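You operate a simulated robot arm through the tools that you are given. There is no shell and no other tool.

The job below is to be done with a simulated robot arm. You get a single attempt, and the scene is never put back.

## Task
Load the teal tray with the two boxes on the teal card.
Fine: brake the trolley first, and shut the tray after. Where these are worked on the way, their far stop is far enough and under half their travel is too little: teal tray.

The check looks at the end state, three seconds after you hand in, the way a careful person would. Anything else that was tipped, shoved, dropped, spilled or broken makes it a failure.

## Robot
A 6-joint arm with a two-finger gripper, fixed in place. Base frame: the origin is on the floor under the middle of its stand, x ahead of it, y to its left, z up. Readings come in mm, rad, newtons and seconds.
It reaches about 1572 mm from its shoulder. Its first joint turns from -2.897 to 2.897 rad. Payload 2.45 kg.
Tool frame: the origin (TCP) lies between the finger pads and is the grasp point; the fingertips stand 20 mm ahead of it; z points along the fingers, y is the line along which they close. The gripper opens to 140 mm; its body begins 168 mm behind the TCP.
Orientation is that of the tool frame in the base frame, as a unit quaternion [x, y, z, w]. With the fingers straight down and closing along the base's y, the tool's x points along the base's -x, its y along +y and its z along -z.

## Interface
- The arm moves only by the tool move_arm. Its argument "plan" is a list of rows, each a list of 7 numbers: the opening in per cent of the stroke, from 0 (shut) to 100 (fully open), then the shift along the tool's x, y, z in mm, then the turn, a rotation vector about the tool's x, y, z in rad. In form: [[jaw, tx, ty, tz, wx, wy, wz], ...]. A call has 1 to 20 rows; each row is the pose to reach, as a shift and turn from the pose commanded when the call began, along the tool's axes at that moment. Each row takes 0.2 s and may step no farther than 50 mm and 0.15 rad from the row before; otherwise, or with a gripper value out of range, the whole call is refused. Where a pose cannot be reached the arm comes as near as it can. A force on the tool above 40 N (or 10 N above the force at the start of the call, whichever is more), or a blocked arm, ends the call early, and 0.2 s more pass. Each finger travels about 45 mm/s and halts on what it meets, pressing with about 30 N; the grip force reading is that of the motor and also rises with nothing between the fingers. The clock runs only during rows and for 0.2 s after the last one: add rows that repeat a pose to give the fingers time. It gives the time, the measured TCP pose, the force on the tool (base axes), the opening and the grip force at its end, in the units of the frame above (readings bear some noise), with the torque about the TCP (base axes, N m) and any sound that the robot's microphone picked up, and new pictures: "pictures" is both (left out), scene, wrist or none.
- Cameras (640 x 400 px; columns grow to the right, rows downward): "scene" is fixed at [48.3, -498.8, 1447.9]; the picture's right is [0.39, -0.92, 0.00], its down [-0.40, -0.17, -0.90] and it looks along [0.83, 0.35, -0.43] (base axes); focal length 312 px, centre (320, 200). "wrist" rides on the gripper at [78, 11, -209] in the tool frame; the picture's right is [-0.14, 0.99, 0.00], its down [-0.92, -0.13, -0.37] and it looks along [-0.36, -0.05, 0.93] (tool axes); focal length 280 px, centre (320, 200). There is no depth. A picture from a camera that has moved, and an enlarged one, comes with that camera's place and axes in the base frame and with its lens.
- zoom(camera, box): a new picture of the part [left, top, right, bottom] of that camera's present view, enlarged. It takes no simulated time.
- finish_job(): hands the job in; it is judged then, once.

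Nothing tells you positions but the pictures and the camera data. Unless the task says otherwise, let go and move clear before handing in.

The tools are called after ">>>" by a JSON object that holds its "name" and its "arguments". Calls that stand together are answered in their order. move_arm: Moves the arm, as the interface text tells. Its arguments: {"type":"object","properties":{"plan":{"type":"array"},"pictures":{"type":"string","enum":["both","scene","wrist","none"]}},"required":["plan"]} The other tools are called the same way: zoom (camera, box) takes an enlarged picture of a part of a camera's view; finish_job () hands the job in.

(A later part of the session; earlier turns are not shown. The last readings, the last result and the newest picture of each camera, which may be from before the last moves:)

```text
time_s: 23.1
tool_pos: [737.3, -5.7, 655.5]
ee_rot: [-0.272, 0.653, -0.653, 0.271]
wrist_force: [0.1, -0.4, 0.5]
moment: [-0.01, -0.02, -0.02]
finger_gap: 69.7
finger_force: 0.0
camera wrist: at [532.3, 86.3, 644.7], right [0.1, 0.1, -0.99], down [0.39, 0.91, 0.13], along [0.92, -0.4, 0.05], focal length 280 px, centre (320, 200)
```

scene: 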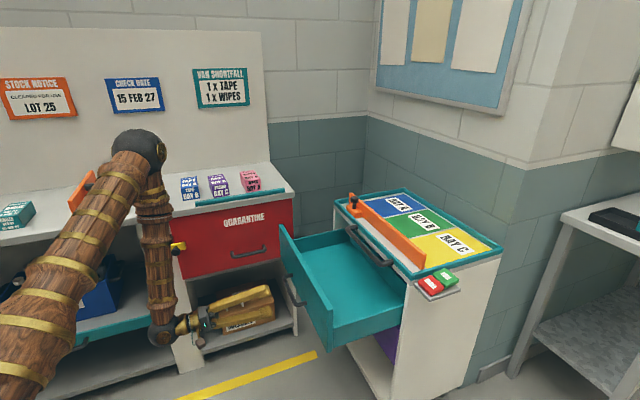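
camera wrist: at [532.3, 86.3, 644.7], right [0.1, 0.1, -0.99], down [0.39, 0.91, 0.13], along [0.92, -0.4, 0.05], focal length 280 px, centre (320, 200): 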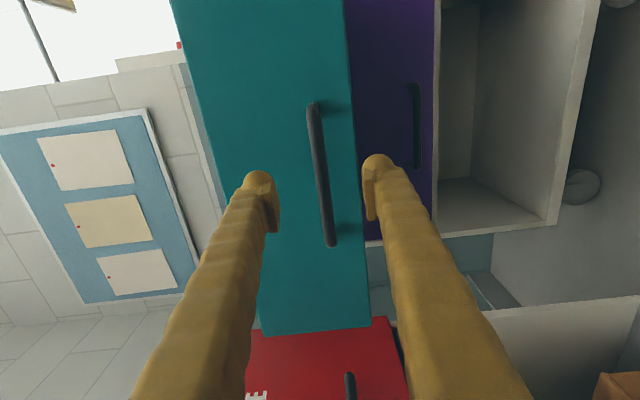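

The drawer stays open at its stop. The boxes sit on the bench to the left, whose front edge is also turned 45°. I'll rise and turn the tool down to look at them, staying clear of the bench.

>>> {"name": "move_arm", "arguments": {"plan": [[60, -9, -36, 2, 0, 0, 0], [70, -18, -71, 5, -0.12, 0, 0], [80, -27, -106, 7, -0.24, 0, 0], [100, -36, -142, 9, -0.37, 0, 0], [100, -45, -177, 12, -0.5, 0, 0], [100, -54, -212, 14, -0.63, 0, 0], [100, -63, -248, 17, -0.76, 0, 0], [100, -72, -283, 19, -0.89, 0, 0], [100, -81, -318, 21, -1.02, 0, 0], [100, -90, -354, 24, -1.15, 0, 0], [100, -99, -389, 26, -1.28, 0, 0], [100, -108, -424, 28, -1.41, 0, 0], [100, -118, -460, 31, -1.5, 0, 0], [100, -126.6, -495, 33, -1.571, 0, 0], [100, -126.6, -495, 33, -1.571, 0, 0]]}}

```text
time_s: 26.3
tool_pos: [849.1, 61.0, 1148.6]
ee_rot: [-0.384, 0.923, 0.001, -0.002]
wrist_force: [-0.3, -0.2, 0.4]
moment: [0.0, -0.01, -0.03]
finger_gap: 140.2
finger_force: 0.1
camera wrist: at [784.6, 14.1, 1357.5], right [-0.61, 0.8, 0.0], down [0.74, 0.56, 0.37], along [0.29, 0.22, -0.93], focal length 280 px, centre (320, 200)
```

scene: 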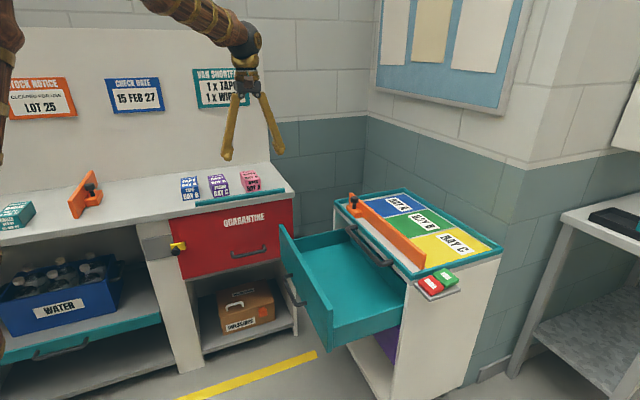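
wrist: 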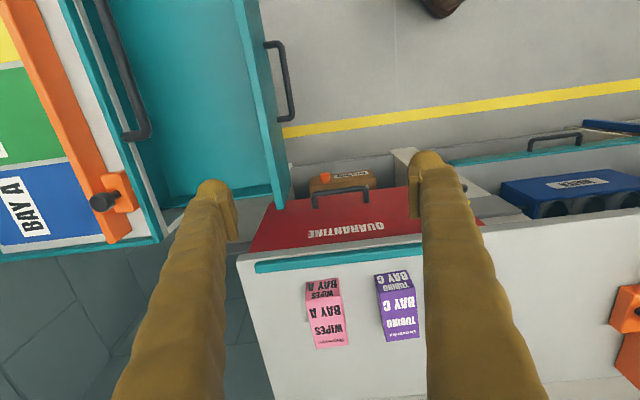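

>>> {"name": "zoom", "arguments": {"camera": "wrist", "box": [240, 230, 480, 380]}}

>>> {"name": "zoom", "arguments": {"camera": "scene", "box": [170, 150, 300, 230]}}

>>> {"name": "zoom", "arguments": {"camera": "wrist", "box": [0, 0, 320, 250]}}

```text
2.67 times, centred on (360, 305) of wrist
camera zoom: at [784.6, 14.1, 1357.5], right [-0.61, 0.8, 0.0], down [0.74, 0.56, 0.37], along [0.29, 0.22, -0.93], focal length 748 px, centre (213, -80)
```

zoom: 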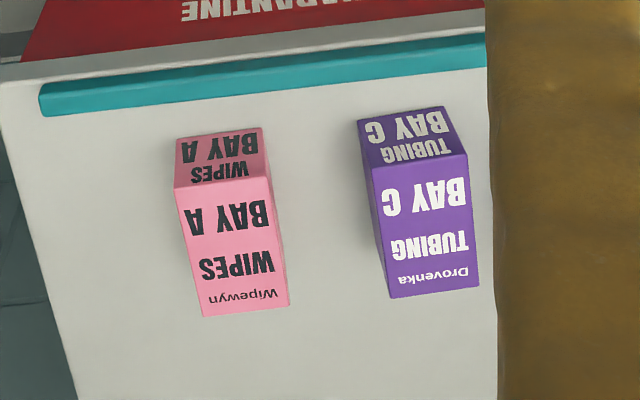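

```text
4.92 times, centred on (235, 190) of scene
camera zoom: at [48.3, -498.8, 1447.9], right [0.39, -0.92, 0.0], down [-0.4, -0.17, -0.9], along [0.83, 0.35, -0.43], focal length 1536 px, centre (738, 249)
```

zoom: 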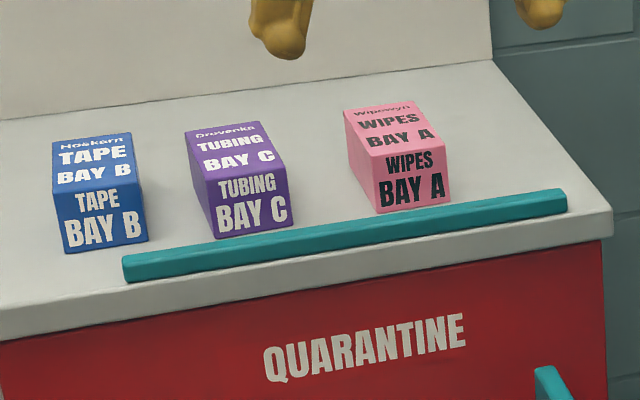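

```text
1.60 times, centred on (160, 125) of wrist
camera zoom: at [784.6, 14.1, 1357.5], right [-0.61, 0.8, 0.0], down [0.74, 0.56, 0.37], along [0.29, 0.22, -0.93], focal length 449 px, centre (576, 320)
```

zoom: 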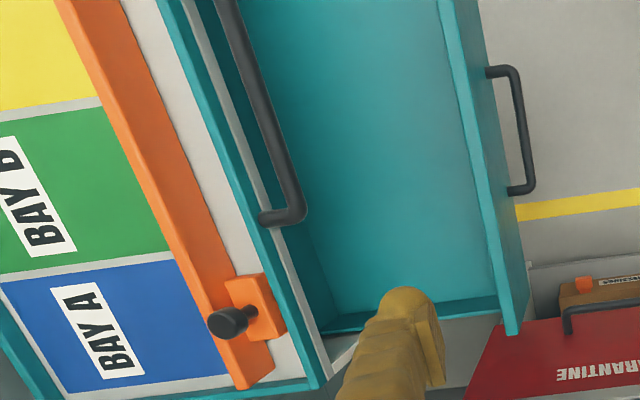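

The WIPES box measures about 64 × 115 × 51 mm, top centre near (1098, 269, 957), on a bench top at z≈906 and aligned with my present tool turn. I'll move above it with a moderate opening and check alignment.

>>> {"name": "move_arm", "arguments": {"plan": [[80, -40, -4, 0, 0, 0, 0], [62, -80, -7, 0, 0, 0, 0], [62, -120, -11, 0, 0, 0, 0], [62, -160, -14, 8, 0, 0, 0], [62, -200, -18, 20, 0, 0, 0], [62, -240, -22, 34, 0, 0, 0], [62, -280, -25, 48, 0, 0, 0], [62, -322.8, -28.9, 60, 0, 0, 0], [62, -322.8, -28.9, 68, 0, 0, 0], [62, -322.8, -28.9, 68, 0, 0, 0]]}}

>>> {"name": "zoom", "arguments": {"camera": "wrist", "box": [200, 100, 440, 300]}}

>>> {"name": "zoom", "arguments": {"camera": "scene", "box": [170, 80, 330, 220]}}

```text
time_s: 28.5
tool_pos: [1098.4, 269.7, 1079.3]
ee_rot: [-0.384, 0.923, -0.001, -0.001]
wrist_force: [-0.6, 0.1, 0.6]
moment: [0.01, -0.03, -0.01]
finger_gap: 87.1
finger_force: 0.1
camera wrist: at [1034.7, 223.1, 1288.4], right [-0.61, 0.8, 0.0], down [0.74, 0.56, 0.37], along [0.29, 0.22, -0.93], focal length 280 px, centre (320, 200)
```

scene: 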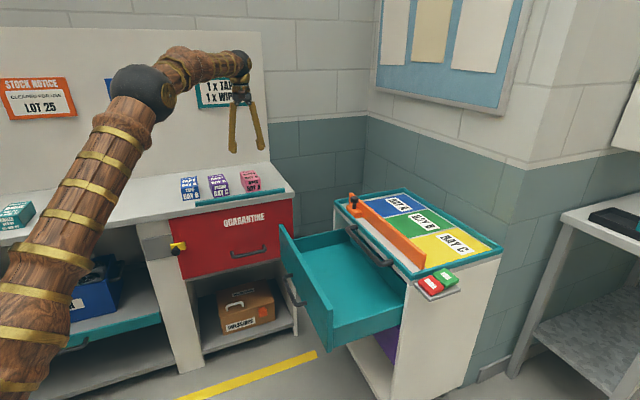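
wrist: 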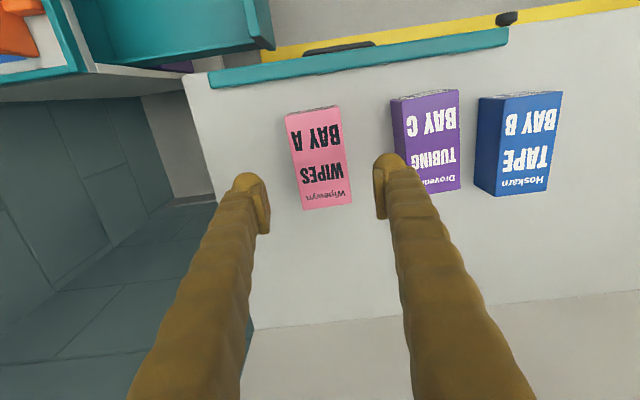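

```text
2.00 times, centred on (320, 200) of wrist
camera zoom: at [1034.7, 223.1, 1288.4], right [-0.61, 0.8, 0.0], down [0.74, 0.56, 0.37], along [0.29, 0.22, -0.93], focal length 561 px, centre (320, 200)
```

zoom: 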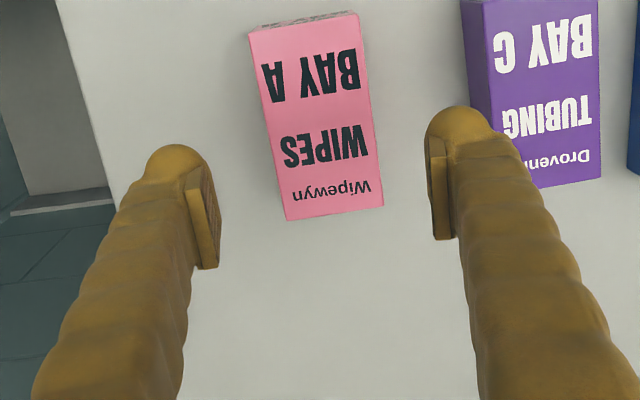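

```text
2.86 times, centred on (250, 150) of scene
camera zoom: at [48.3, -498.8, 1447.9], right [0.39, -0.92, 0.0], down [-0.4, -0.17, -0.9], along [0.83, 0.35, -0.43], focal length 892 px, centre (520, 343)
```

zoom: 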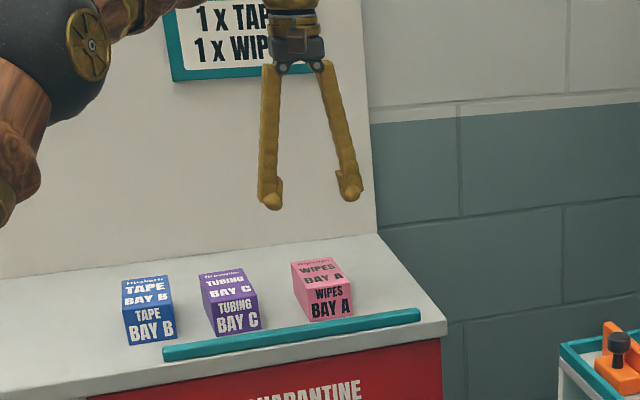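

I'm exactly over the WIPES box. I'll lower to TCP z≈936, close on its sides, and lift.

>>> {"name": "move_arm", "arguments": {"plan": [[62, 0, 0, 35, 0, 0, 0], [62, 0, 0, 70, 0, 0, 0], [62, 0, 0, 100, 0, 0, 0], [62, 0, 0, 122, 0, 0, 0], [62, 0, 0, 136, 0, 0, 0], [62, 0, 0, 143, 0, 0, 0], [50, 0, 0, 143, 0, 0, 0], [35, 0, 0, 143, 0, 0, 0], [30, 0, 0, 143, 0, 0, 0], [30, 0, 0, 143, 0, 0, 0], [30, 0, 0, 143, 0, 0, 0]]}}

>>> {"name": "zoom", "arguments": {"camera": "wrist", "box": [200, 100, 440, 300]}}

```text
time_s: 30.9
tool_pos: [1099.1, 271.3, 938.1]
ee_rot: [-0.384, 0.923, -0.001, -0.001]
wrist_force: [2.0, -0.4, 3.7]
moment: [0.04, -0.02, -0.01]
finger_gap: 66.2
finger_force: 30.2
camera wrist: at [1034.7, 223.5, 1147.0], right [-0.61, 0.8, 0.0], down [0.74, 0.56, 0.37], along [0.29, 0.22, -0.93], focal length 280 px, centre (320, 200)
```

scene: 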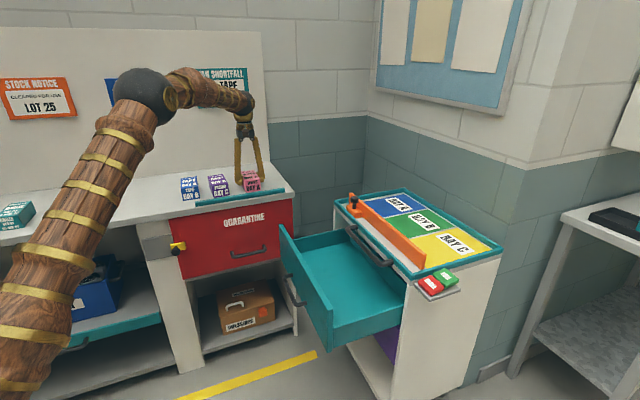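
wrist: 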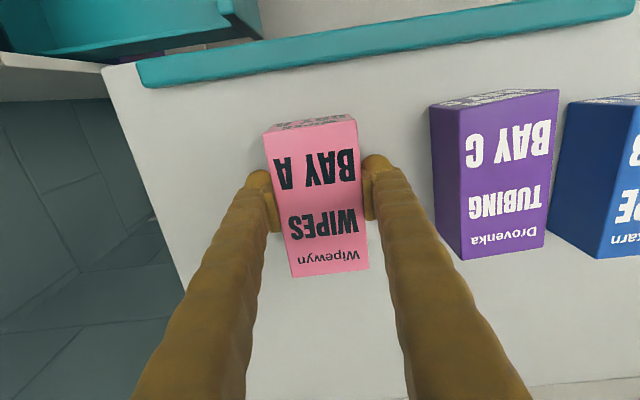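

```text
2.00 times, centred on (320, 200) of wrist
camera zoom: at [1034.7, 223.5, 1147.0], right [-0.61, 0.8, 0.0], down [0.74, 0.56, 0.37], along [0.29, 0.22, -0.93], focal length 561 px, centre (320, 200)
```

zoom: 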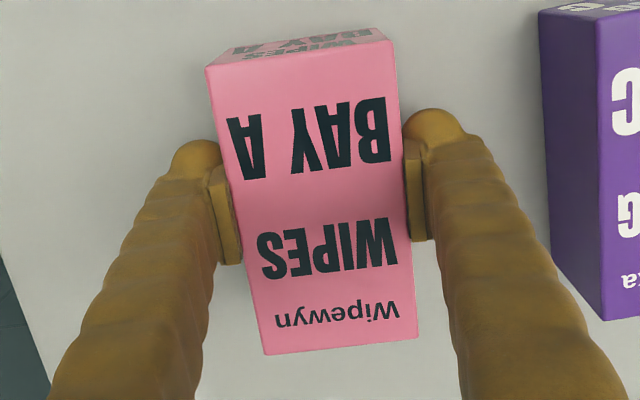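

The WIPES box is gripped (66 mm). I'll lift it straight up, then carry it over the open drawer while turning 90° so the fingers will open along the drawer's width.

>>> {"name": "move_arm", "arguments": {"plan": [[30, 0, 0, -15, 0, 0, 0], [30, 0, 0, -40, 0, 0, 0], [30, 0, 0, -75, 0, 0, 0], [30, 0, 0, -110, 0, 0, 0], [30, 0, 0, -130, 0, 0, 0]]}}

```text
time_s: 32.1
tool_pos: [1097.5, 270.5, 1069.3]
ee_rot: [-0.384, 0.923, 0.0, -0.001]
wrist_force: [0.1, 0.7, -2.6]
moment: [-0.02, 0.04, 0.0]
finger_gap: 66.1
finger_force: 29.9
camera wrist: at [1033.5, 223.4, 1278.0], right [-0.61, 0.8, 0.0], down [0.74, 0.56, 0.37], along [0.29, 0.22, -0.93], focal length 280 px, centre (320, 200)
```

scene: 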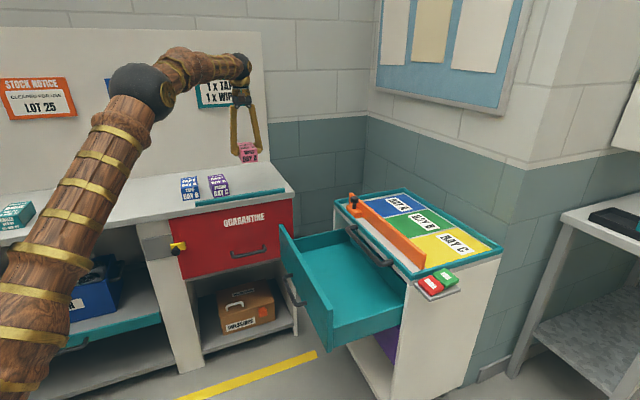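
wrist: 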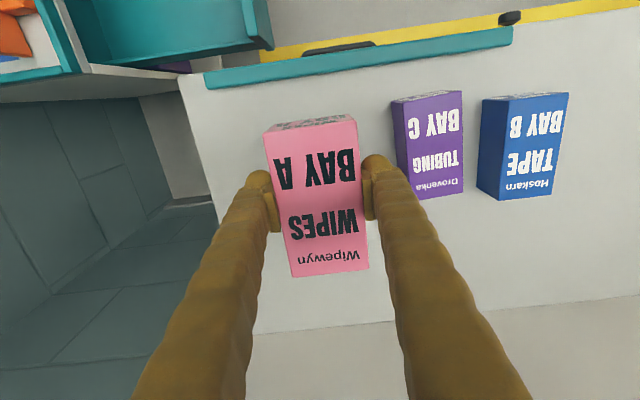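

>>> {"name": "move_arm", "arguments": {"plan": [[30, 29.6, -14.3, 0, 0, 0, 0.131], [30, 59.3, -28.5, 0, 0, 0, 0.262], [30, 88.9, -42.8, 0, 0, 0, 0.393], [30, 118.5, -57, 0, 0, 0, 0.525], [30, 148.2, -71.3, 0, 0, 0, 0.656], [30, 177.8, -85.5, 0, 0, 0, 0.787], [30, 207.4, -99.8, 0, 0, 0, 0.918], [30, 237.1, -114, 0, 0, 0, 1.049], [30, 266.7, -128.3, 0, 0, 0, 1.18], [30, 296.3, -142.6, 0, 0, 0, 1.312], [30, 326, -156.8, 0, 0, 0, 1.443], [30, 355.6, -171.1, 0, 0, 0, 1.574], [30, 355.6, -171.1, 0, 0, 0, 1.574]]}}

>>> {"name": "zoom", "arguments": {"camera": "scene", "box": [260, 150, 440, 360]}}

```text
time_s: 34.9
tool_pos: [966.2, -104.3, 1067.9]
ee_rot: [0.383, 0.924, -0.001, -0.001]
wrist_force: [0.0, -0.2, -2.0]
moment: [0.03, 0.01, 0.0]
finger_gap: 65.6
finger_force: 29.9
camera wrist: at [918.7, -41.0, 1277.2], right [0.8, 0.6, 0.0], down [0.56, -0.74, 0.37], along [0.22, -0.29, -0.93], focal length 280 px, centre (320, 200)
```

scene: 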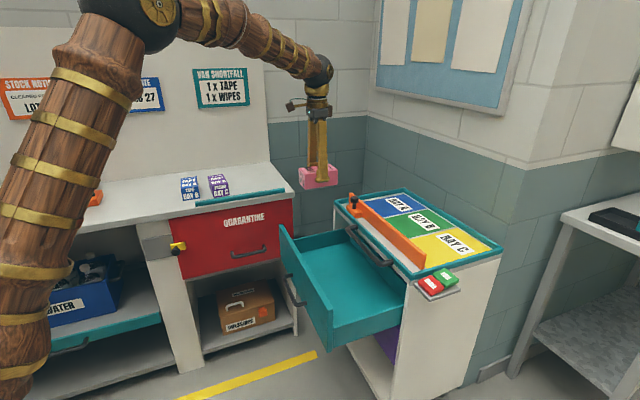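
wrist: 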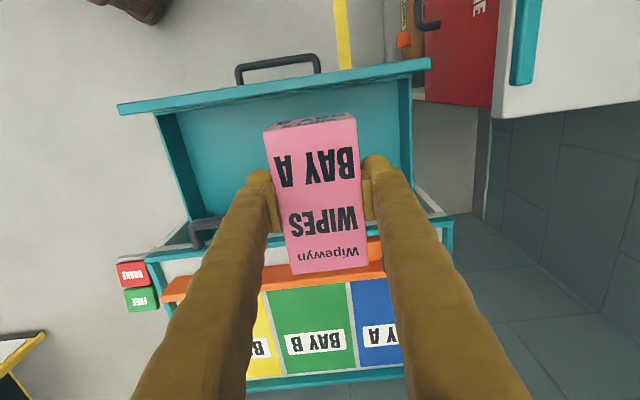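

```text
1.90 times, centred on (350, 255) of scene
camera zoom: at [48.3, -498.8, 1447.9], right [0.39, -0.92, 0.0], down [-0.4, -0.17, -0.9], along [0.83, 0.35, -0.43], focal length 594 px, centre (263, 95)
```

zoom: 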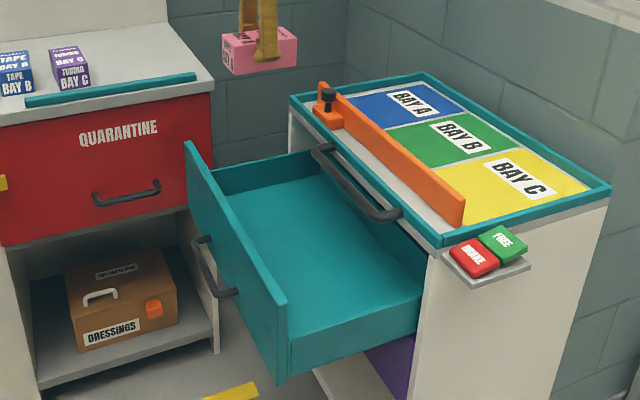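

The WIPES box hangs above the drawer's exposed area with about 28 mm to the front panel and 35 mm to the push handle. I estimate the drawer floor at z≈656. I'll lower partway and check clearances.

>>> {"name": "move_arm", "arguments": {"plan": [[30, 0, 0, 40, 0, 0, 0], [30, 0, 0, 80, 0, 0, 0], [30, 0, 0, 120, 0, 0, 0], [30, 0, 0, 160, 0, 0, 0], [30, 0, 0, 195, 0, 0, 0], [30, 0, 0, 225, 0, 0, 0], [30, 0, 0, 250, 0, 0, 0], [30, 0, 0, 270, 0, 0, 0]]}}

>>> {"name": "zoom", "arguments": {"camera": "scene", "box": [260, 150, 440, 360]}}

```text
time_s: 36.7
tool_pos: [965.2, -103.1, 800.5]
ee_rot: [0.382, 0.924, 0.0, -0.001]
wrist_force: [0.4, 0.3, -1.9]
moment: [0.01, 0.0, 0.01]
finger_gap: 65.1
finger_force: 29.8
camera wrist: at [916.5, -40.8, 1008.9], right [0.8, 0.6, 0.0], down [0.56, -0.74, 0.37], along [0.22, -0.29, -0.93], focal length 280 px, centre (320, 200)
```

scene: 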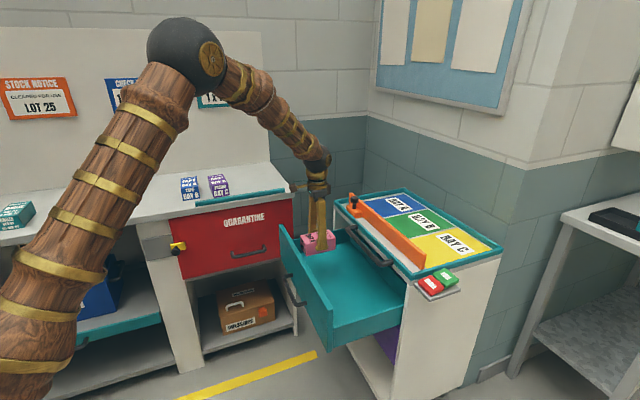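
wrist: 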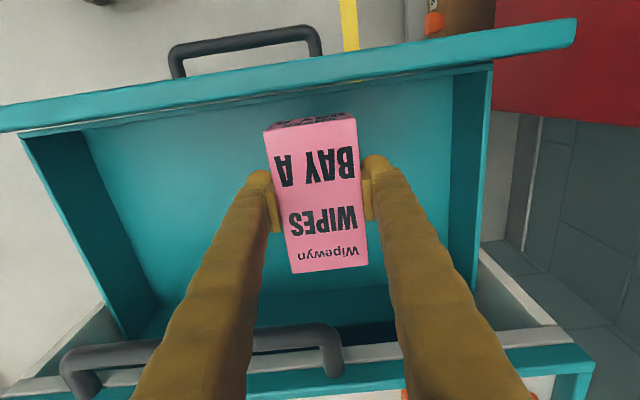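

```text
1.90 times, centred on (350, 255) of scene
camera zoom: at [48.3, -498.8, 1447.9], right [0.39, -0.92, 0.0], down [-0.4, -0.17, -0.9], along [0.83, 0.35, -0.43], focal length 594 px, centre (263, 95)
```

zoom: 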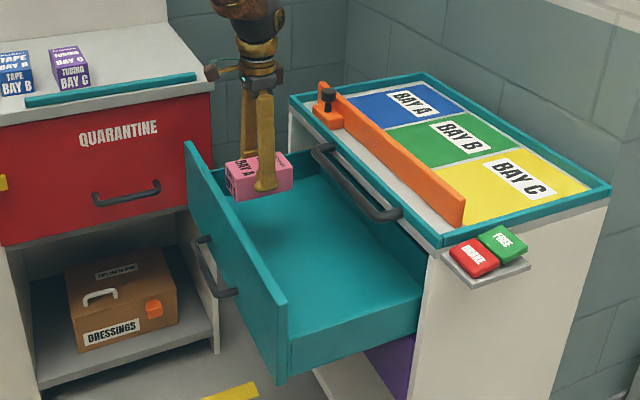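

>>> {"name": "move_arm", "arguments": {"plan": [[30, 0, 0, 25, 0, 0, 0], [30, 0, 0, 50, 0, 0, 0], [30, 0, 0, 75, 0, 0, 0], [30, 0, 0, 92, 0, 0, 0], [30, 0, 0, 98, 0, 0, 0]]}}

>>> {"name": "zoom", "arguments": {"camera": "scene", "box": [270, 190, 390, 300]}}

```text
time_s: 37.9
tool_pos: [965.9, -103.8, 701.0]
ee_rot: [0.384, 0.923, 0.0, -0.002]
wrist_force: [-0.1, 0.1, -1.7]
moment: [0.02, -0.01, 0.02]
finger_gap: 65.1
finger_force: 29.7
camera wrist: at [917.4, -40.0, 910.1], right [0.8, 0.6, 0.0], down [0.56, -0.74, 0.37], along [0.22, -0.29, -0.93], focal length 280 px, centre (320, 200)
```

scene: 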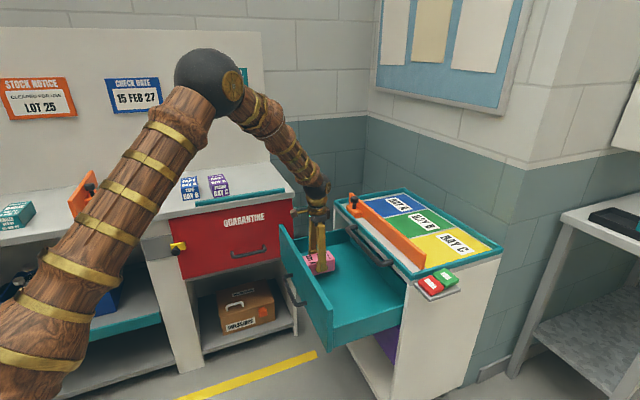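
wrist: 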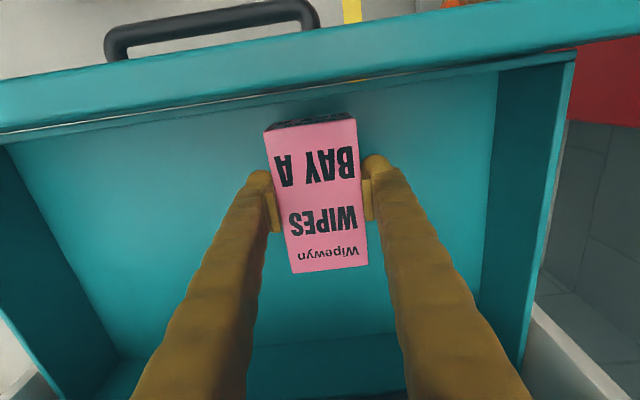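

```text
3.64 times, centred on (330, 245) of scene
camera zoom: at [48.3, -498.8, 1447.9], right [0.39, -0.92, 0.0], down [-0.4, -0.17, -0.9], along [0.83, 0.35, -0.43], focal length 1135 px, centre (284, 36)
```

zoom: 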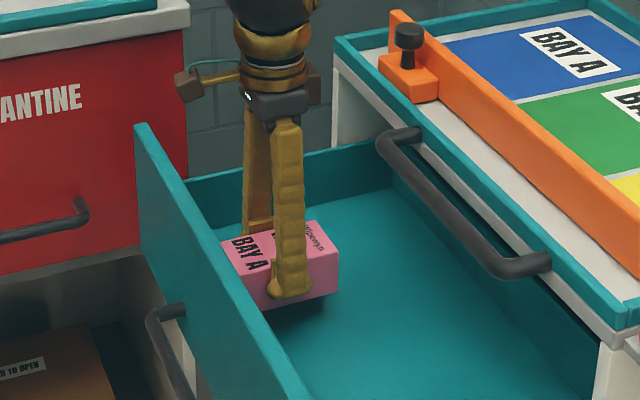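

>>> {"name": "move_arm", "arguments": {"plan": [[30, 0, 0, 3, 0, 0, 0], [30, 0, 0, 6, 0, 0, 0], [30, 0, 0, 9, 0, 0, 0], [30, 0, 0, 12, 0, 0, 0]], "pictures": "none"}}

>>> {"name": "zoom", "arguments": {"camera": "scene", "box": [300, 220, 370, 290]}}

```text
time_s: 38.9
tool_pos: [967.3, -102.7, 689.3]
ee_rot: [0.383, 0.924, -0.001, 0.0]
wrist_force: [-0.9, 1.1, -1.6]
moment: [-0.02, -0.03, -0.02]
finger_gap: 65.1
finger_force: 29.9
```

```text
5.71 times, centred on (335, 255) of scene
camera zoom: at [48.3, -498.8, 1447.9], right [0.39, -0.92, 0.0], down [-0.4, -0.17, -0.9], along [0.83, 0.35, -0.43], focal length 1784 px, centre (234, -114)
```

zoom: 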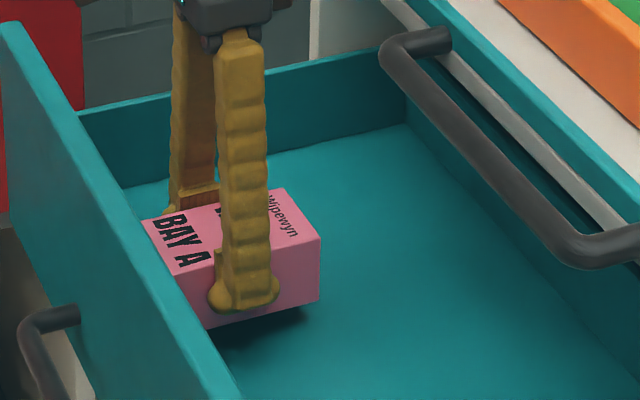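

>>> {"name": "move_arm", "arguments": {"plan": [[30, 0, 0, 3, 0, 0, 0], [30, 0, 0, 6, 0, 0, 0], [30, 0, 0, 9, 0, 0, 0], [30, 0, 0, 12, 0, 0, 0]], "pictures": "none"}}

>>> {"name": "zoom", "arguments": {"camera": "scene", "box": [300, 220, 370, 290]}}

```text
time_s: 39.9
tool_pos: [966.6, -102.6, 677.1]
ee_rot: [0.383, 0.924, 0.0, -0.001]
wrist_force: [0.9, -0.2, -2.1]
moment: [0.0, 0.01, -0.02]
finger_gap: 65.3
finger_force: 29.7
```

```text
5.71 times, centred on (335, 255) of scene
camera zoom: at [48.3, -498.8, 1447.9], right [0.39, -0.92, 0.0], down [-0.4, -0.17, -0.9], along [0.83, 0.35, -0.43], focal length 1784 px, centre (234, -114)
```

zoom: 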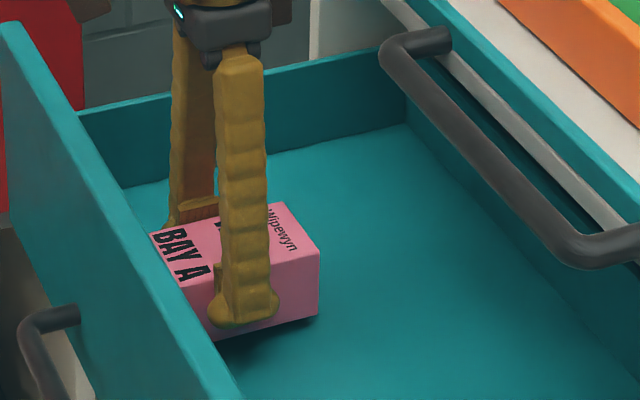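

>>> {"name": "move_arm", "arguments": {"plan": [[30, 0, 0, 2, 0, 0, 0], [30, 0, 0, 4, 0, 0, 0], [30, 0, 0, 6, 0, 0, 0], [30, 0, 0, 8, 0, 0, 0]], "pictures": "none"}}

>>> {"name": "zoom", "arguments": {"camera": "scene", "box": [300, 220, 370, 290]}}

```text
time_s: 40.9
tool_pos: [967.3, -101.9, 669.5]
ee_rot: [0.382, 0.924, -0.001, 0.0]
wrist_force: [-0.4, 0.9, -1.9]
moment: [0.02, 0.01, -0.02]
finger_gap: 65.4
finger_force: 29.9
```

```text
5.71 times, centred on (335, 255) of scene
camera zoom: at [48.3, -498.8, 1447.9], right [0.39, -0.92, 0.0], down [-0.4, -0.17, -0.9], along [0.83, 0.35, -0.43], focal length 1784 px, centre (234, -114)
```

zoom: 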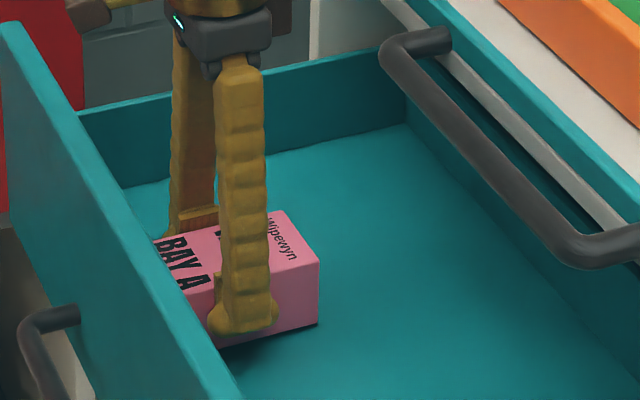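

>>> {"name": "move_arm", "arguments": {"plan": [[30, 0, 0, 1.5, 0, 0, 0], [30, 0, 0, 3, 0, 0, 0], [30, 0, 0, 4.5, 0, 0, 0], [30, 0, 0, 6, 0, 0, 0], [30, 0, 0, 7.5, 0, 0, 0]], "pictures": "none"}}

>>> {"name": "zoom", "arguments": {"camera": "scene", "box": [300, 220, 370, 290]}}

```text
time_s: 42.1
tool_pos: [969.0, -104.2, 663.6]
ee_rot: [0.382, 0.924, 0.0, 0.001]
wrist_force: [0.0, -0.5, 36.5]
moment: [0.54, 0.49, 0.03]
finger_gap: 65.1
finger_force: 29.9
```

```text
5.71 times, centred on (335, 255) of scene
camera zoom: at [48.3, -498.8, 1447.9], right [0.39, -0.92, 0.0], down [-0.4, -0.17, -0.9], along [0.83, 0.35, -0.43], focal length 1784 px, centre (234, -114)
```

zoom: 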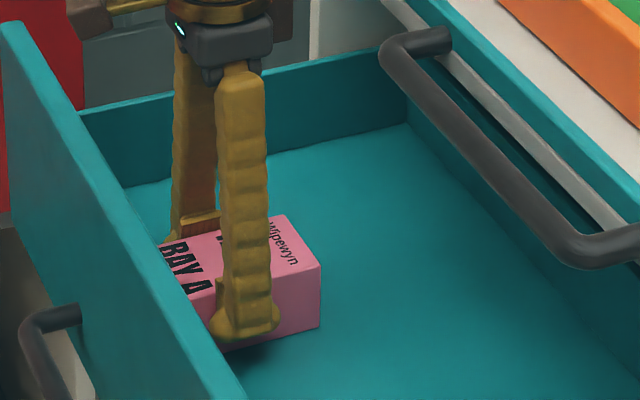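

The box is resting on the drawer floor. I'll ease 2 mm up, open just enough to release, and rise straight out.

>>> {"name": "move_arm", "arguments": {"plan": [[30, 0, 0, -2, 0, 0, 0], [45, 0, 0, -2, 0, 0, 0], [58, 0, 0, -2, 0, 0, 0], [58, 0, 0, -2, 0, 0, 0], [58, 0, 0, -12, 0, 0, 0], [58, 0, 0, -40, 0, 0, 0], [58, 0, 0, -80, 0, 0, 0], [58, 0, 0, -125, 0, 0, 0], [58, 0, 0, -170, 0, 0, 0], [58, 0, 0, -215, 0, 0, 0], [58, 0, 0, -260, 0, 0, 0], [58, 0, 0, -305, 0, 0, 0], [58, 0, 0, -350, 0, 0, 0], [58, 0, 0, -400, 0, 0, 0]]}}

>>> {"name": "zoom", "arguments": {"camera": "scene", "box": [270, 190, 440, 350]}}

```text
time_s: 45.1
tool_pos: [967.6, -101.7, 1059.3]
ee_rot: [0.382, 0.924, -0.002, -0.001]
wrist_force: [-0.6, -0.5, -0.4]
moment: [-0.02, 0.03, 0.01]
finger_gap: 81.3
finger_force: 0.1
camera wrist: at [919.5, -38.8, 1268.8], right [0.8, 0.6, 0.0], down [0.56, -0.74, 0.37], along [0.22, -0.29, -0.93], focal length 280 px, centre (320, 200)
```

scene: 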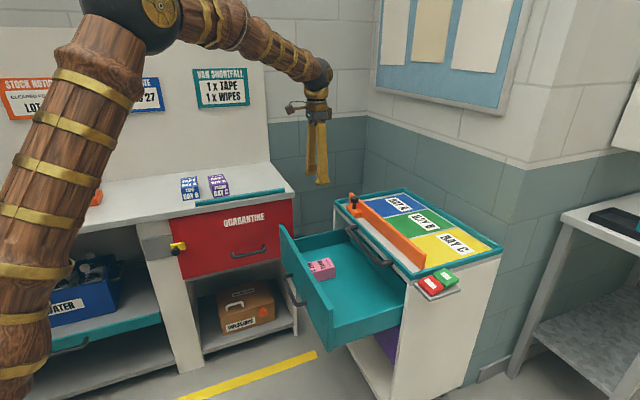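
wrist: 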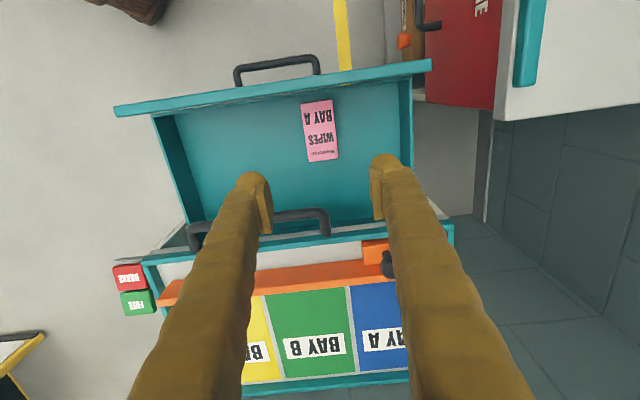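

```text
2.50 times, centred on (355, 270) of scene
camera zoom: at [48.3, -498.8, 1447.9], right [0.39, -0.92, 0.0], down [-0.4, -0.17, -0.9], along [0.83, 0.35, -0.43], focal length 780 px, centre (232, 25)
```

zoom: 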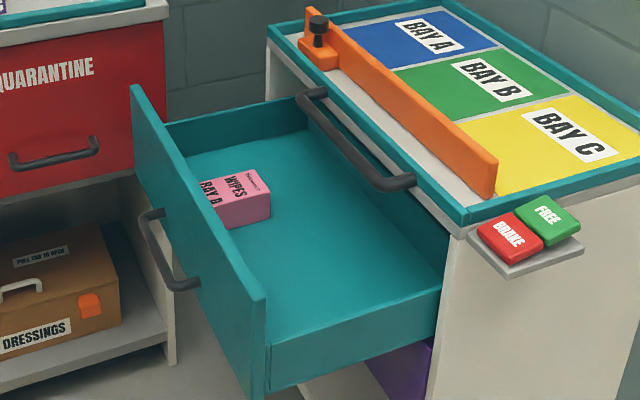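

The WIPES box sits flat in the drawer. Next is the TAPE box, which I place near (941, 455) on the bench; I'll swing over it with the tool turned back to the bench's angle.

>>> {"name": "move_arm", "arguments": {"plan": [[58, 29.5, 26.8, -2, 0, 0, -0.112], [58, 58.9, 53.5, -4, 0, 0, -0.224], [58, 88.4, 80.3, -6, 0, 0, -0.336], [58, 117.8, 107.1, -8, 0, 0, -0.447], [58, 147.3, 133.9, -10, 0, 0, -0.559], [58, 176.7, 160.6, -12, 0, 0, -0.671], [58, 206.2, 187.4, -14, 0, 0, -0.783], [58, 235.7, 214.2, -16, 0, 0, -0.895], [58, 265.1, 240.9, -18, 0, 0, -1.007], [58, 294.6, 267.7, -20, 0, 0, -1.119], [58, 324, 294.5, -20, 0, 0, -1.23], [58, 353.5, 321.3, -20, 0, 0, -1.342], [58, 382.9, 348, -20, 0, 0, -1.454], [58, 412.4, 374.8, -20, 0, 0, -1.566], [58, 412.4, 374.8, -20, 0, 0, -1.566]]}}

>>> {"name": "zoom", "arguments": {"camera": "wrist", "box": [200, 100, 440, 300]}}

>>> {"name": "zoom", "arguments": {"camera": "scene", "box": [150, 100, 280, 220]}}

```text
time_s: 48.3
tool_pos: [939.4, 452.3, 1082.6]
ee_rot: [-0.381, 0.925, -0.001, 0.0]
wrist_force: [0.1, -0.8, -0.8]
moment: [-0.03, 0.0, -0.02]
finger_gap: 81.3
finger_force: 0.1
camera wrist: at [875.4, 405.8, 1290.8], right [-0.6, 0.8, 0.0], down [0.74, 0.56, 0.37], along [0.29, 0.22, -0.93], focal length 280 px, centre (320, 200)
```

scene: 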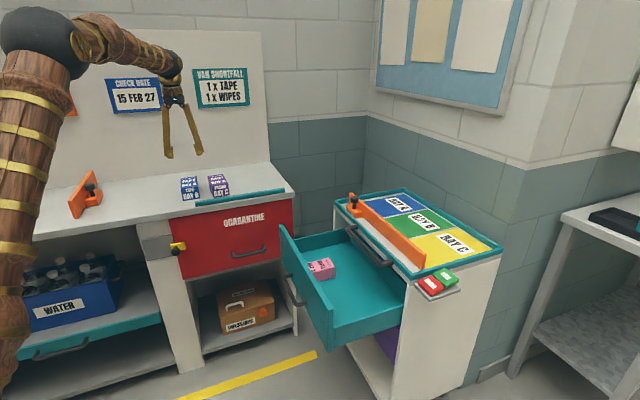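
wrist: 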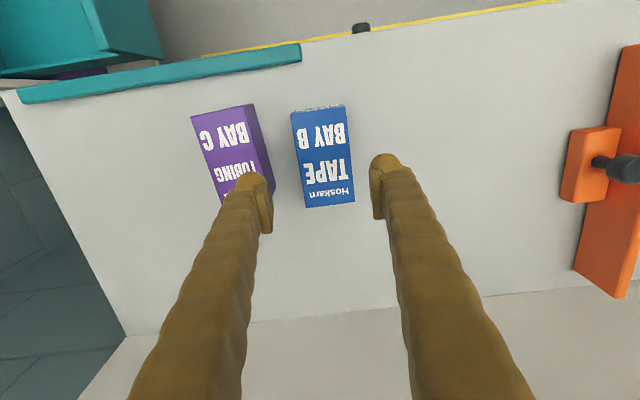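

```text
2.00 times, centred on (320, 200) of wrist
camera zoom: at [875.4, 405.8, 1290.8], right [-0.6, 0.8, 0.0], down [0.74, 0.56, 0.37], along [0.29, 0.22, -0.93], focal length 561 px, centre (320, 200)
```

zoom: 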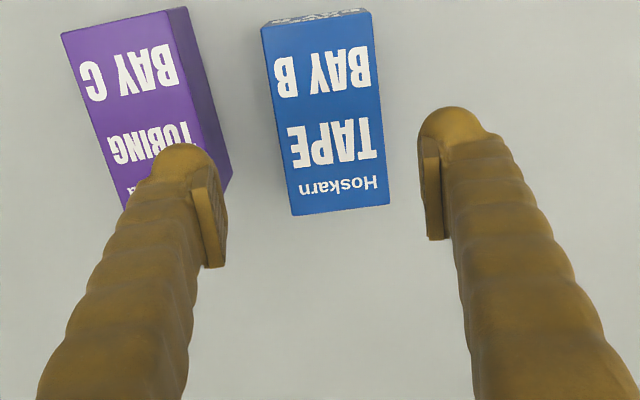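

```text
3.33 times, centred on (215, 160) of scene
camera zoom: at [48.3, -498.8, 1447.9], right [0.39, -0.92, 0.0], down [-0.4, -0.17, -0.9], along [0.83, 0.35, -0.43], focal length 1040 px, centre (670, 333)
```

zoom: 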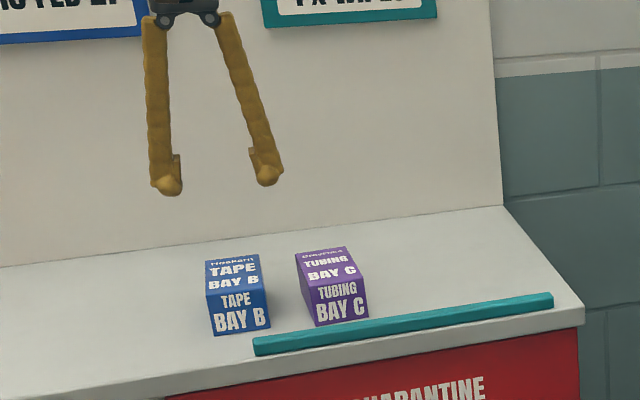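

The TAPE box is about 5 mm off my centre line, and the TUBING box stands close on the left. I'll bias slightly away from TUBING and towards the front, narrow the jaw, lower to just above the box tops and check.

>>> {"name": "move_arm", "arguments": {"plan": [[56, 9, 8.3, 20, 0, 0, 0], [56, 9, 8.3, 50, 0, 0, 0], [56, 9, 8.3, 80, 0, 0, 0], [56, 9, 8.3, 97, 0, 0, 0], [56, 9, 8.3, 97, 0, 0, 0]]}}

>>> {"name": "zoom", "arguments": {"camera": "wrist", "box": [200, 80, 440, 280]}}

>>> {"name": "zoom", "arguments": {"camera": "scene", "box": [160, 120, 260, 210]}}

```text
time_s: 49.5
tool_pos: [928.3, 453.7, 982.8]
ee_rot: [-0.38, 0.925, 0.0, -0.001]
wrist_force: [-0.1, 1.0, 1.1]
moment: [0.01, 0.0, -0.01]
finger_gap: 78.4
finger_force: 0.0
camera wrist: at [863.6, 406.6, 1192.5], right [-0.6, 0.8, 0.0], down [0.74, 0.56, 0.37], along [0.29, 0.22, -0.93], focal length 280 px, centre (320, 200)
```

scene: 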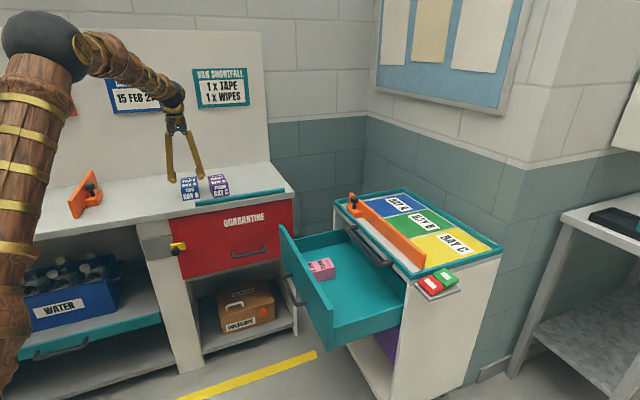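
wrist: 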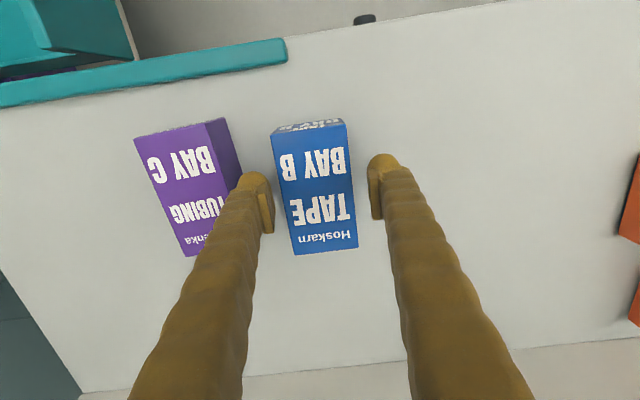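

```text
2.00 times, centred on (320, 180) of wrist
camera zoom: at [863.6, 406.6, 1192.5], right [-0.6, 0.8, 0.0], down [0.74, 0.56, 0.37], along [0.29, 0.22, -0.93], focal length 561 px, centre (320, 240)
```

zoom: 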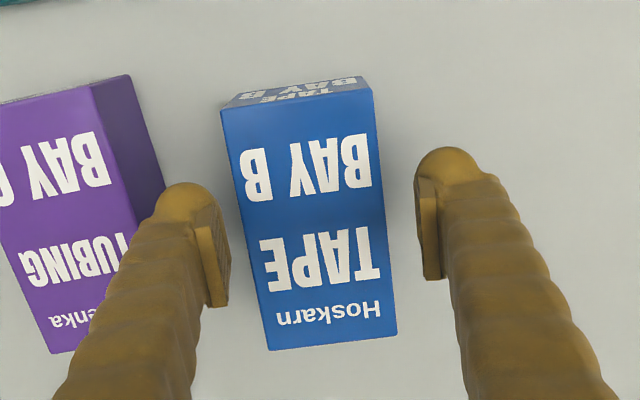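

```text
4.44 times, centred on (210, 165) of scene
camera zoom: at [48.3, -498.8, 1447.9], right [0.39, -0.92, 0.0], down [-0.4, -0.17, -0.9], along [0.83, 0.35, -0.43], focal length 1387 px, centre (809, 356)
```

zoom: 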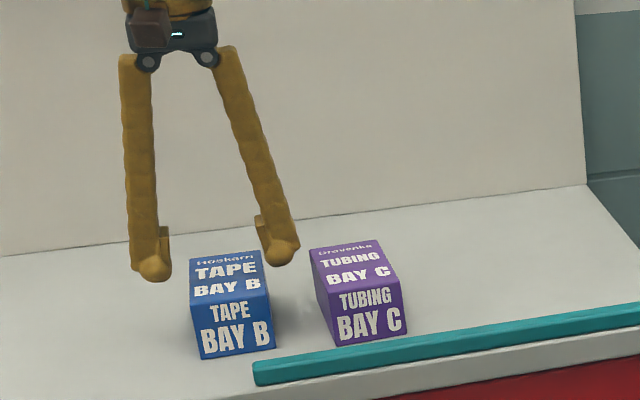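

The left finger has about 4 mm to TAPE and about 10 mm to TUBING. I'll lower straight down and close.

>>> {"name": "move_arm", "arguments": {"plan": [[56, 0, 0, 12, 0, 0, 0], [56, 0, 0, 24, 0, 0, 0], [56, 0, 0, 36, 0, 0, 0], [56, 0, 0, 46, 0, 0, 0], [56, 0, 0, 46, 0, 0, 0], [45, 0, 0, 46, 0, 0, 0], [30, 0, 0, 46, 0, 0, 0], [30, 0, 0, 46, 0, 0, 0], [30, 0, 0, 46, 0, 0, 0]]}}

>>> {"name": "zoom", "arguments": {"camera": "wrist", "box": [180, 80, 440, 280]}}

```text
time_s: 51.5
tool_pos: [929.0, 453.2, 937.0]
ee_rot: [-0.38, 0.925, 0.0, 0.0]
wrist_force: [1.3, -0.5, 0.1]
moment: [-0.01, -0.02, -0.01]
finger_gap: 66.4
finger_force: 30.2
camera wrist: at [865.0, 406.9, 1146.4], right [-0.6, 0.8, 0.0], down [0.74, 0.56, 0.37], along [0.29, 0.22, -0.93], focal length 280 px, centre (320, 200)
```

scene: 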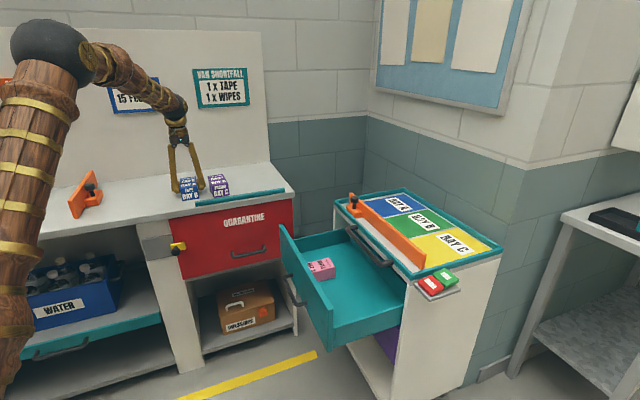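
wrist: 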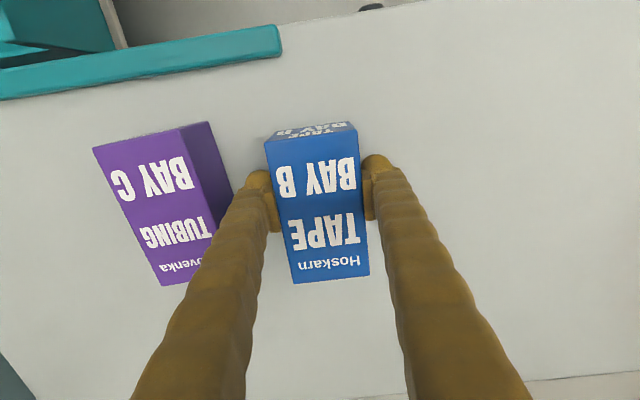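

```text
2.00 times, centred on (310, 180) of wrist
camera zoom: at [865.0, 406.9, 1146.4], right [-0.6, 0.8, 0.0], down [0.74, 0.56, 0.37], along [0.29, 0.22, -0.93], focal length 561 px, centre (340, 240)
```

zoom: 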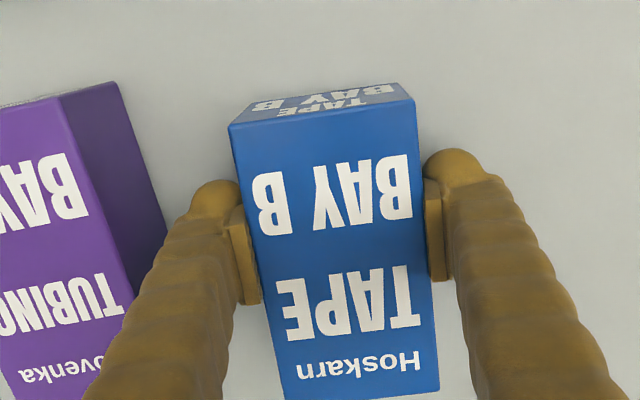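

The TAPE box is gripped (66 mm). I'll lift it and carry it over the drawer, to the near side of the WIPES box.

>>> {"name": "move_arm", "arguments": {"plan": [[30, 0, 0, -12, 0, 0, 0], [30, 0, 0, -35, 0, 0, 0], [30, 0, 0, -70, 0, 0, 0], [30, 0, 0, -105, 0, 0, 0], [30, 0, 0, -128, 0, 0, 0], [30, 0, 0, -128, 0, 0, 0]]}}

```text
time_s: 52.9
tool_pos: [929.1, 457.4, 1065.6]
ee_rot: [-0.381, 0.925, 0.0, -0.001]
wrist_force: [-0.2, 0.3, -2.4]
moment: [-0.02, 0.04, 0.0]
finger_gap: 66.5
finger_force: 30.4
camera wrist: at [864.6, 409.0, 1273.5], right [-0.6, 0.8, 0.0], down [0.74, 0.56, 0.37], along [0.29, 0.22, -0.93], focal length 280 px, centre (320, 200)
```

scene: 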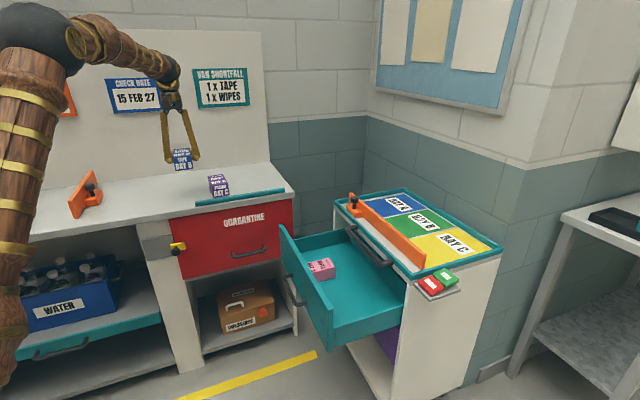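
wrist: 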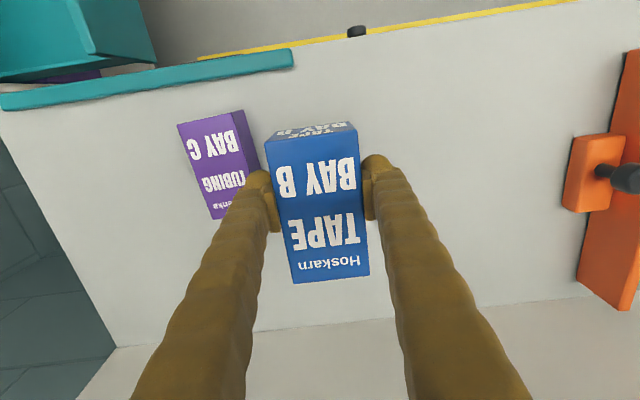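

>>> {"name": "move_arm", "arguments": {"plan": [[30, 29.5, -24.6, 0, 0, 0, 0.092], [30, 58.9, -49.2, 0, 0, 0, 0.184], [30, 88.4, -73.9, 0, 0, 0, 0.277], [30, 117.9, -98.5, 0, 0, 0, 0.369], [30, 147.3, -123.1, 0, 0, 0, 0.461], [30, 176.8, -147.7, 0, 0, 0, 0.553], [30, 206.3, -172.4, 0, 0, 0, 0.645], [30, 235.7, -197, 0, 0, 0, 0.737], [30, 265.2, -221.6, 0, 0, 0, 0.83], [30, 294.6, -246.2, 0, 0, 0, 0.922], [30, 324.1, -270.9, 0, 0, 0, 1.014], [30, 353.6, -295.5, 0, 0, 0, 1.106], [30, 383, -320.1, 0, 0, 0, 1.198], [30, 412.5, -344.7, 0, 0, 0, 1.29], [30, 442, -369.4, 0, 0, 0, 1.383], [30, 471.4, -394, 0, 0, 0, 1.475], [30, 500.9, -418.6, 0, 0, 0, 1.567], [30, 500.9, -418.6, 0, 0, 0, 1.567]]}}

```text
time_s: 56.7
tool_pos: [869.0, -198.1, 1063.9]
ee_rot: [0.383, 0.924, -0.001, 0.0]
wrist_force: [0.0, 0.1, -1.8]
moment: [-0.01, 0.02, -0.01]
finger_gap: 65.6
finger_force: 30.1
camera wrist: at [820.1, -135.0, 1273.9], right [0.8, 0.6, 0.0], down [0.56, -0.74, 0.37], along [0.22, -0.29, -0.93], focal length 280 px, centre (320, 200)
```

scene: 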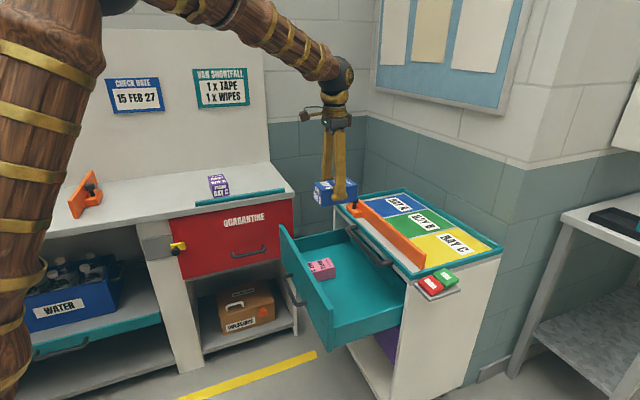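
wrist: 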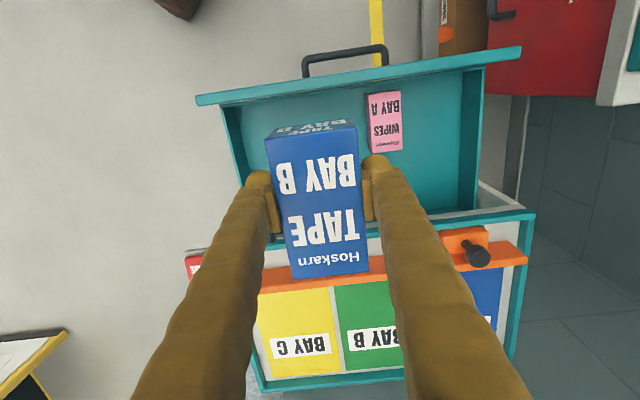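

The TAPE box is over the drawer, with WIPES safely to its right. I'll lower it with a 4 mm shift towards the front panel, in the same stages as before.

>>> {"name": "move_arm", "arguments": {"plan": [[30, 4, 0, 40, 0, 0, 0], [30, 4, 0, 80, 0, 0, 0], [30, 4, 0, 120, 0, 0, 0], [30, 4, 0, 160, 0, 0, 0], [30, 4, 0, 195, 0, 0, 0], [30, 4, 0, 225, 0, 0, 0], [30, 4, 0, 250, 0, 0, 0], [30, 4, 0, 264, 0, 0, 0]]}}

>>> {"name": "zoom", "arguments": {"camera": "scene", "box": [260, 150, 440, 360]}}

```text
time_s: 58.5
tool_pos: [863.5, -195.1, 804.4]
ee_rot: [0.383, 0.924, -0.001, 0.0]
wrist_force: [-0.4, 0.6, -1.9]
moment: [-0.01, -0.03, -0.01]
finger_gap: 65.8
finger_force: 29.9
camera wrist: at [814.6, -130.7, 1012.8], right [0.8, 0.6, 0.0], down [0.56, -0.74, 0.37], along [0.22, -0.29, -0.93], focal length 280 px, centre (320, 200)
```

scene: 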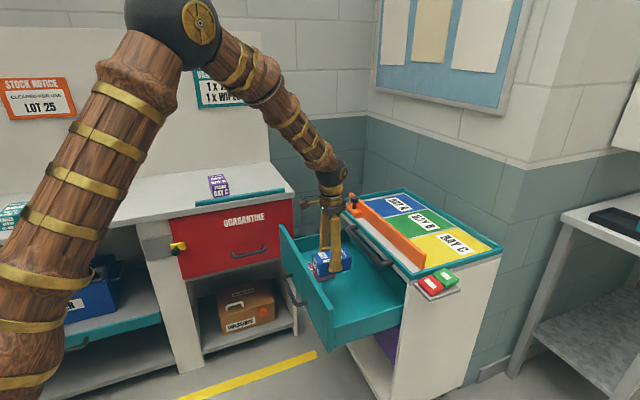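
wrist: 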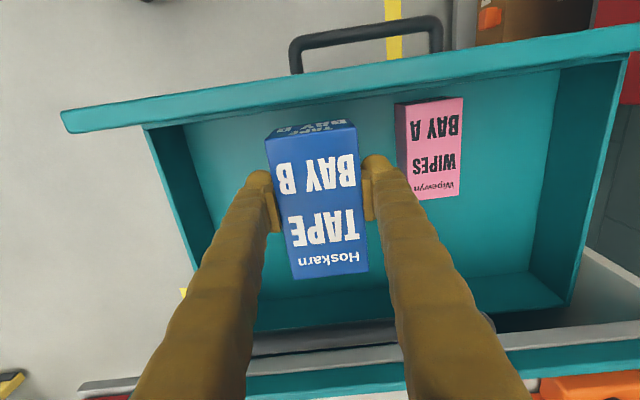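

```text
1.90 times, centred on (350, 255) of scene
camera zoom: at [48.3, -498.8, 1447.9], right [0.39, -0.92, 0.0], down [-0.4, -0.17, -0.9], along [0.83, 0.35, -0.43], focal length 594 px, centre (263, 95)
```

zoom: 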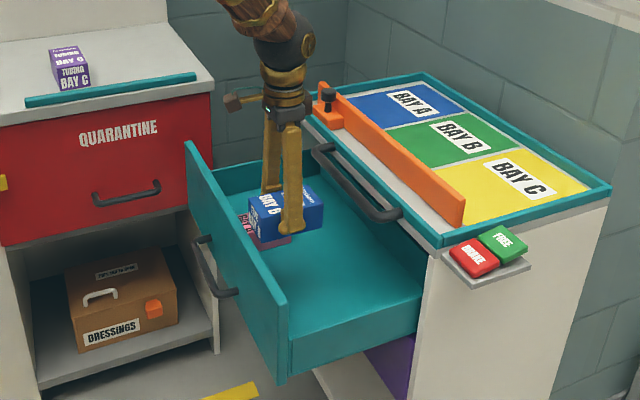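

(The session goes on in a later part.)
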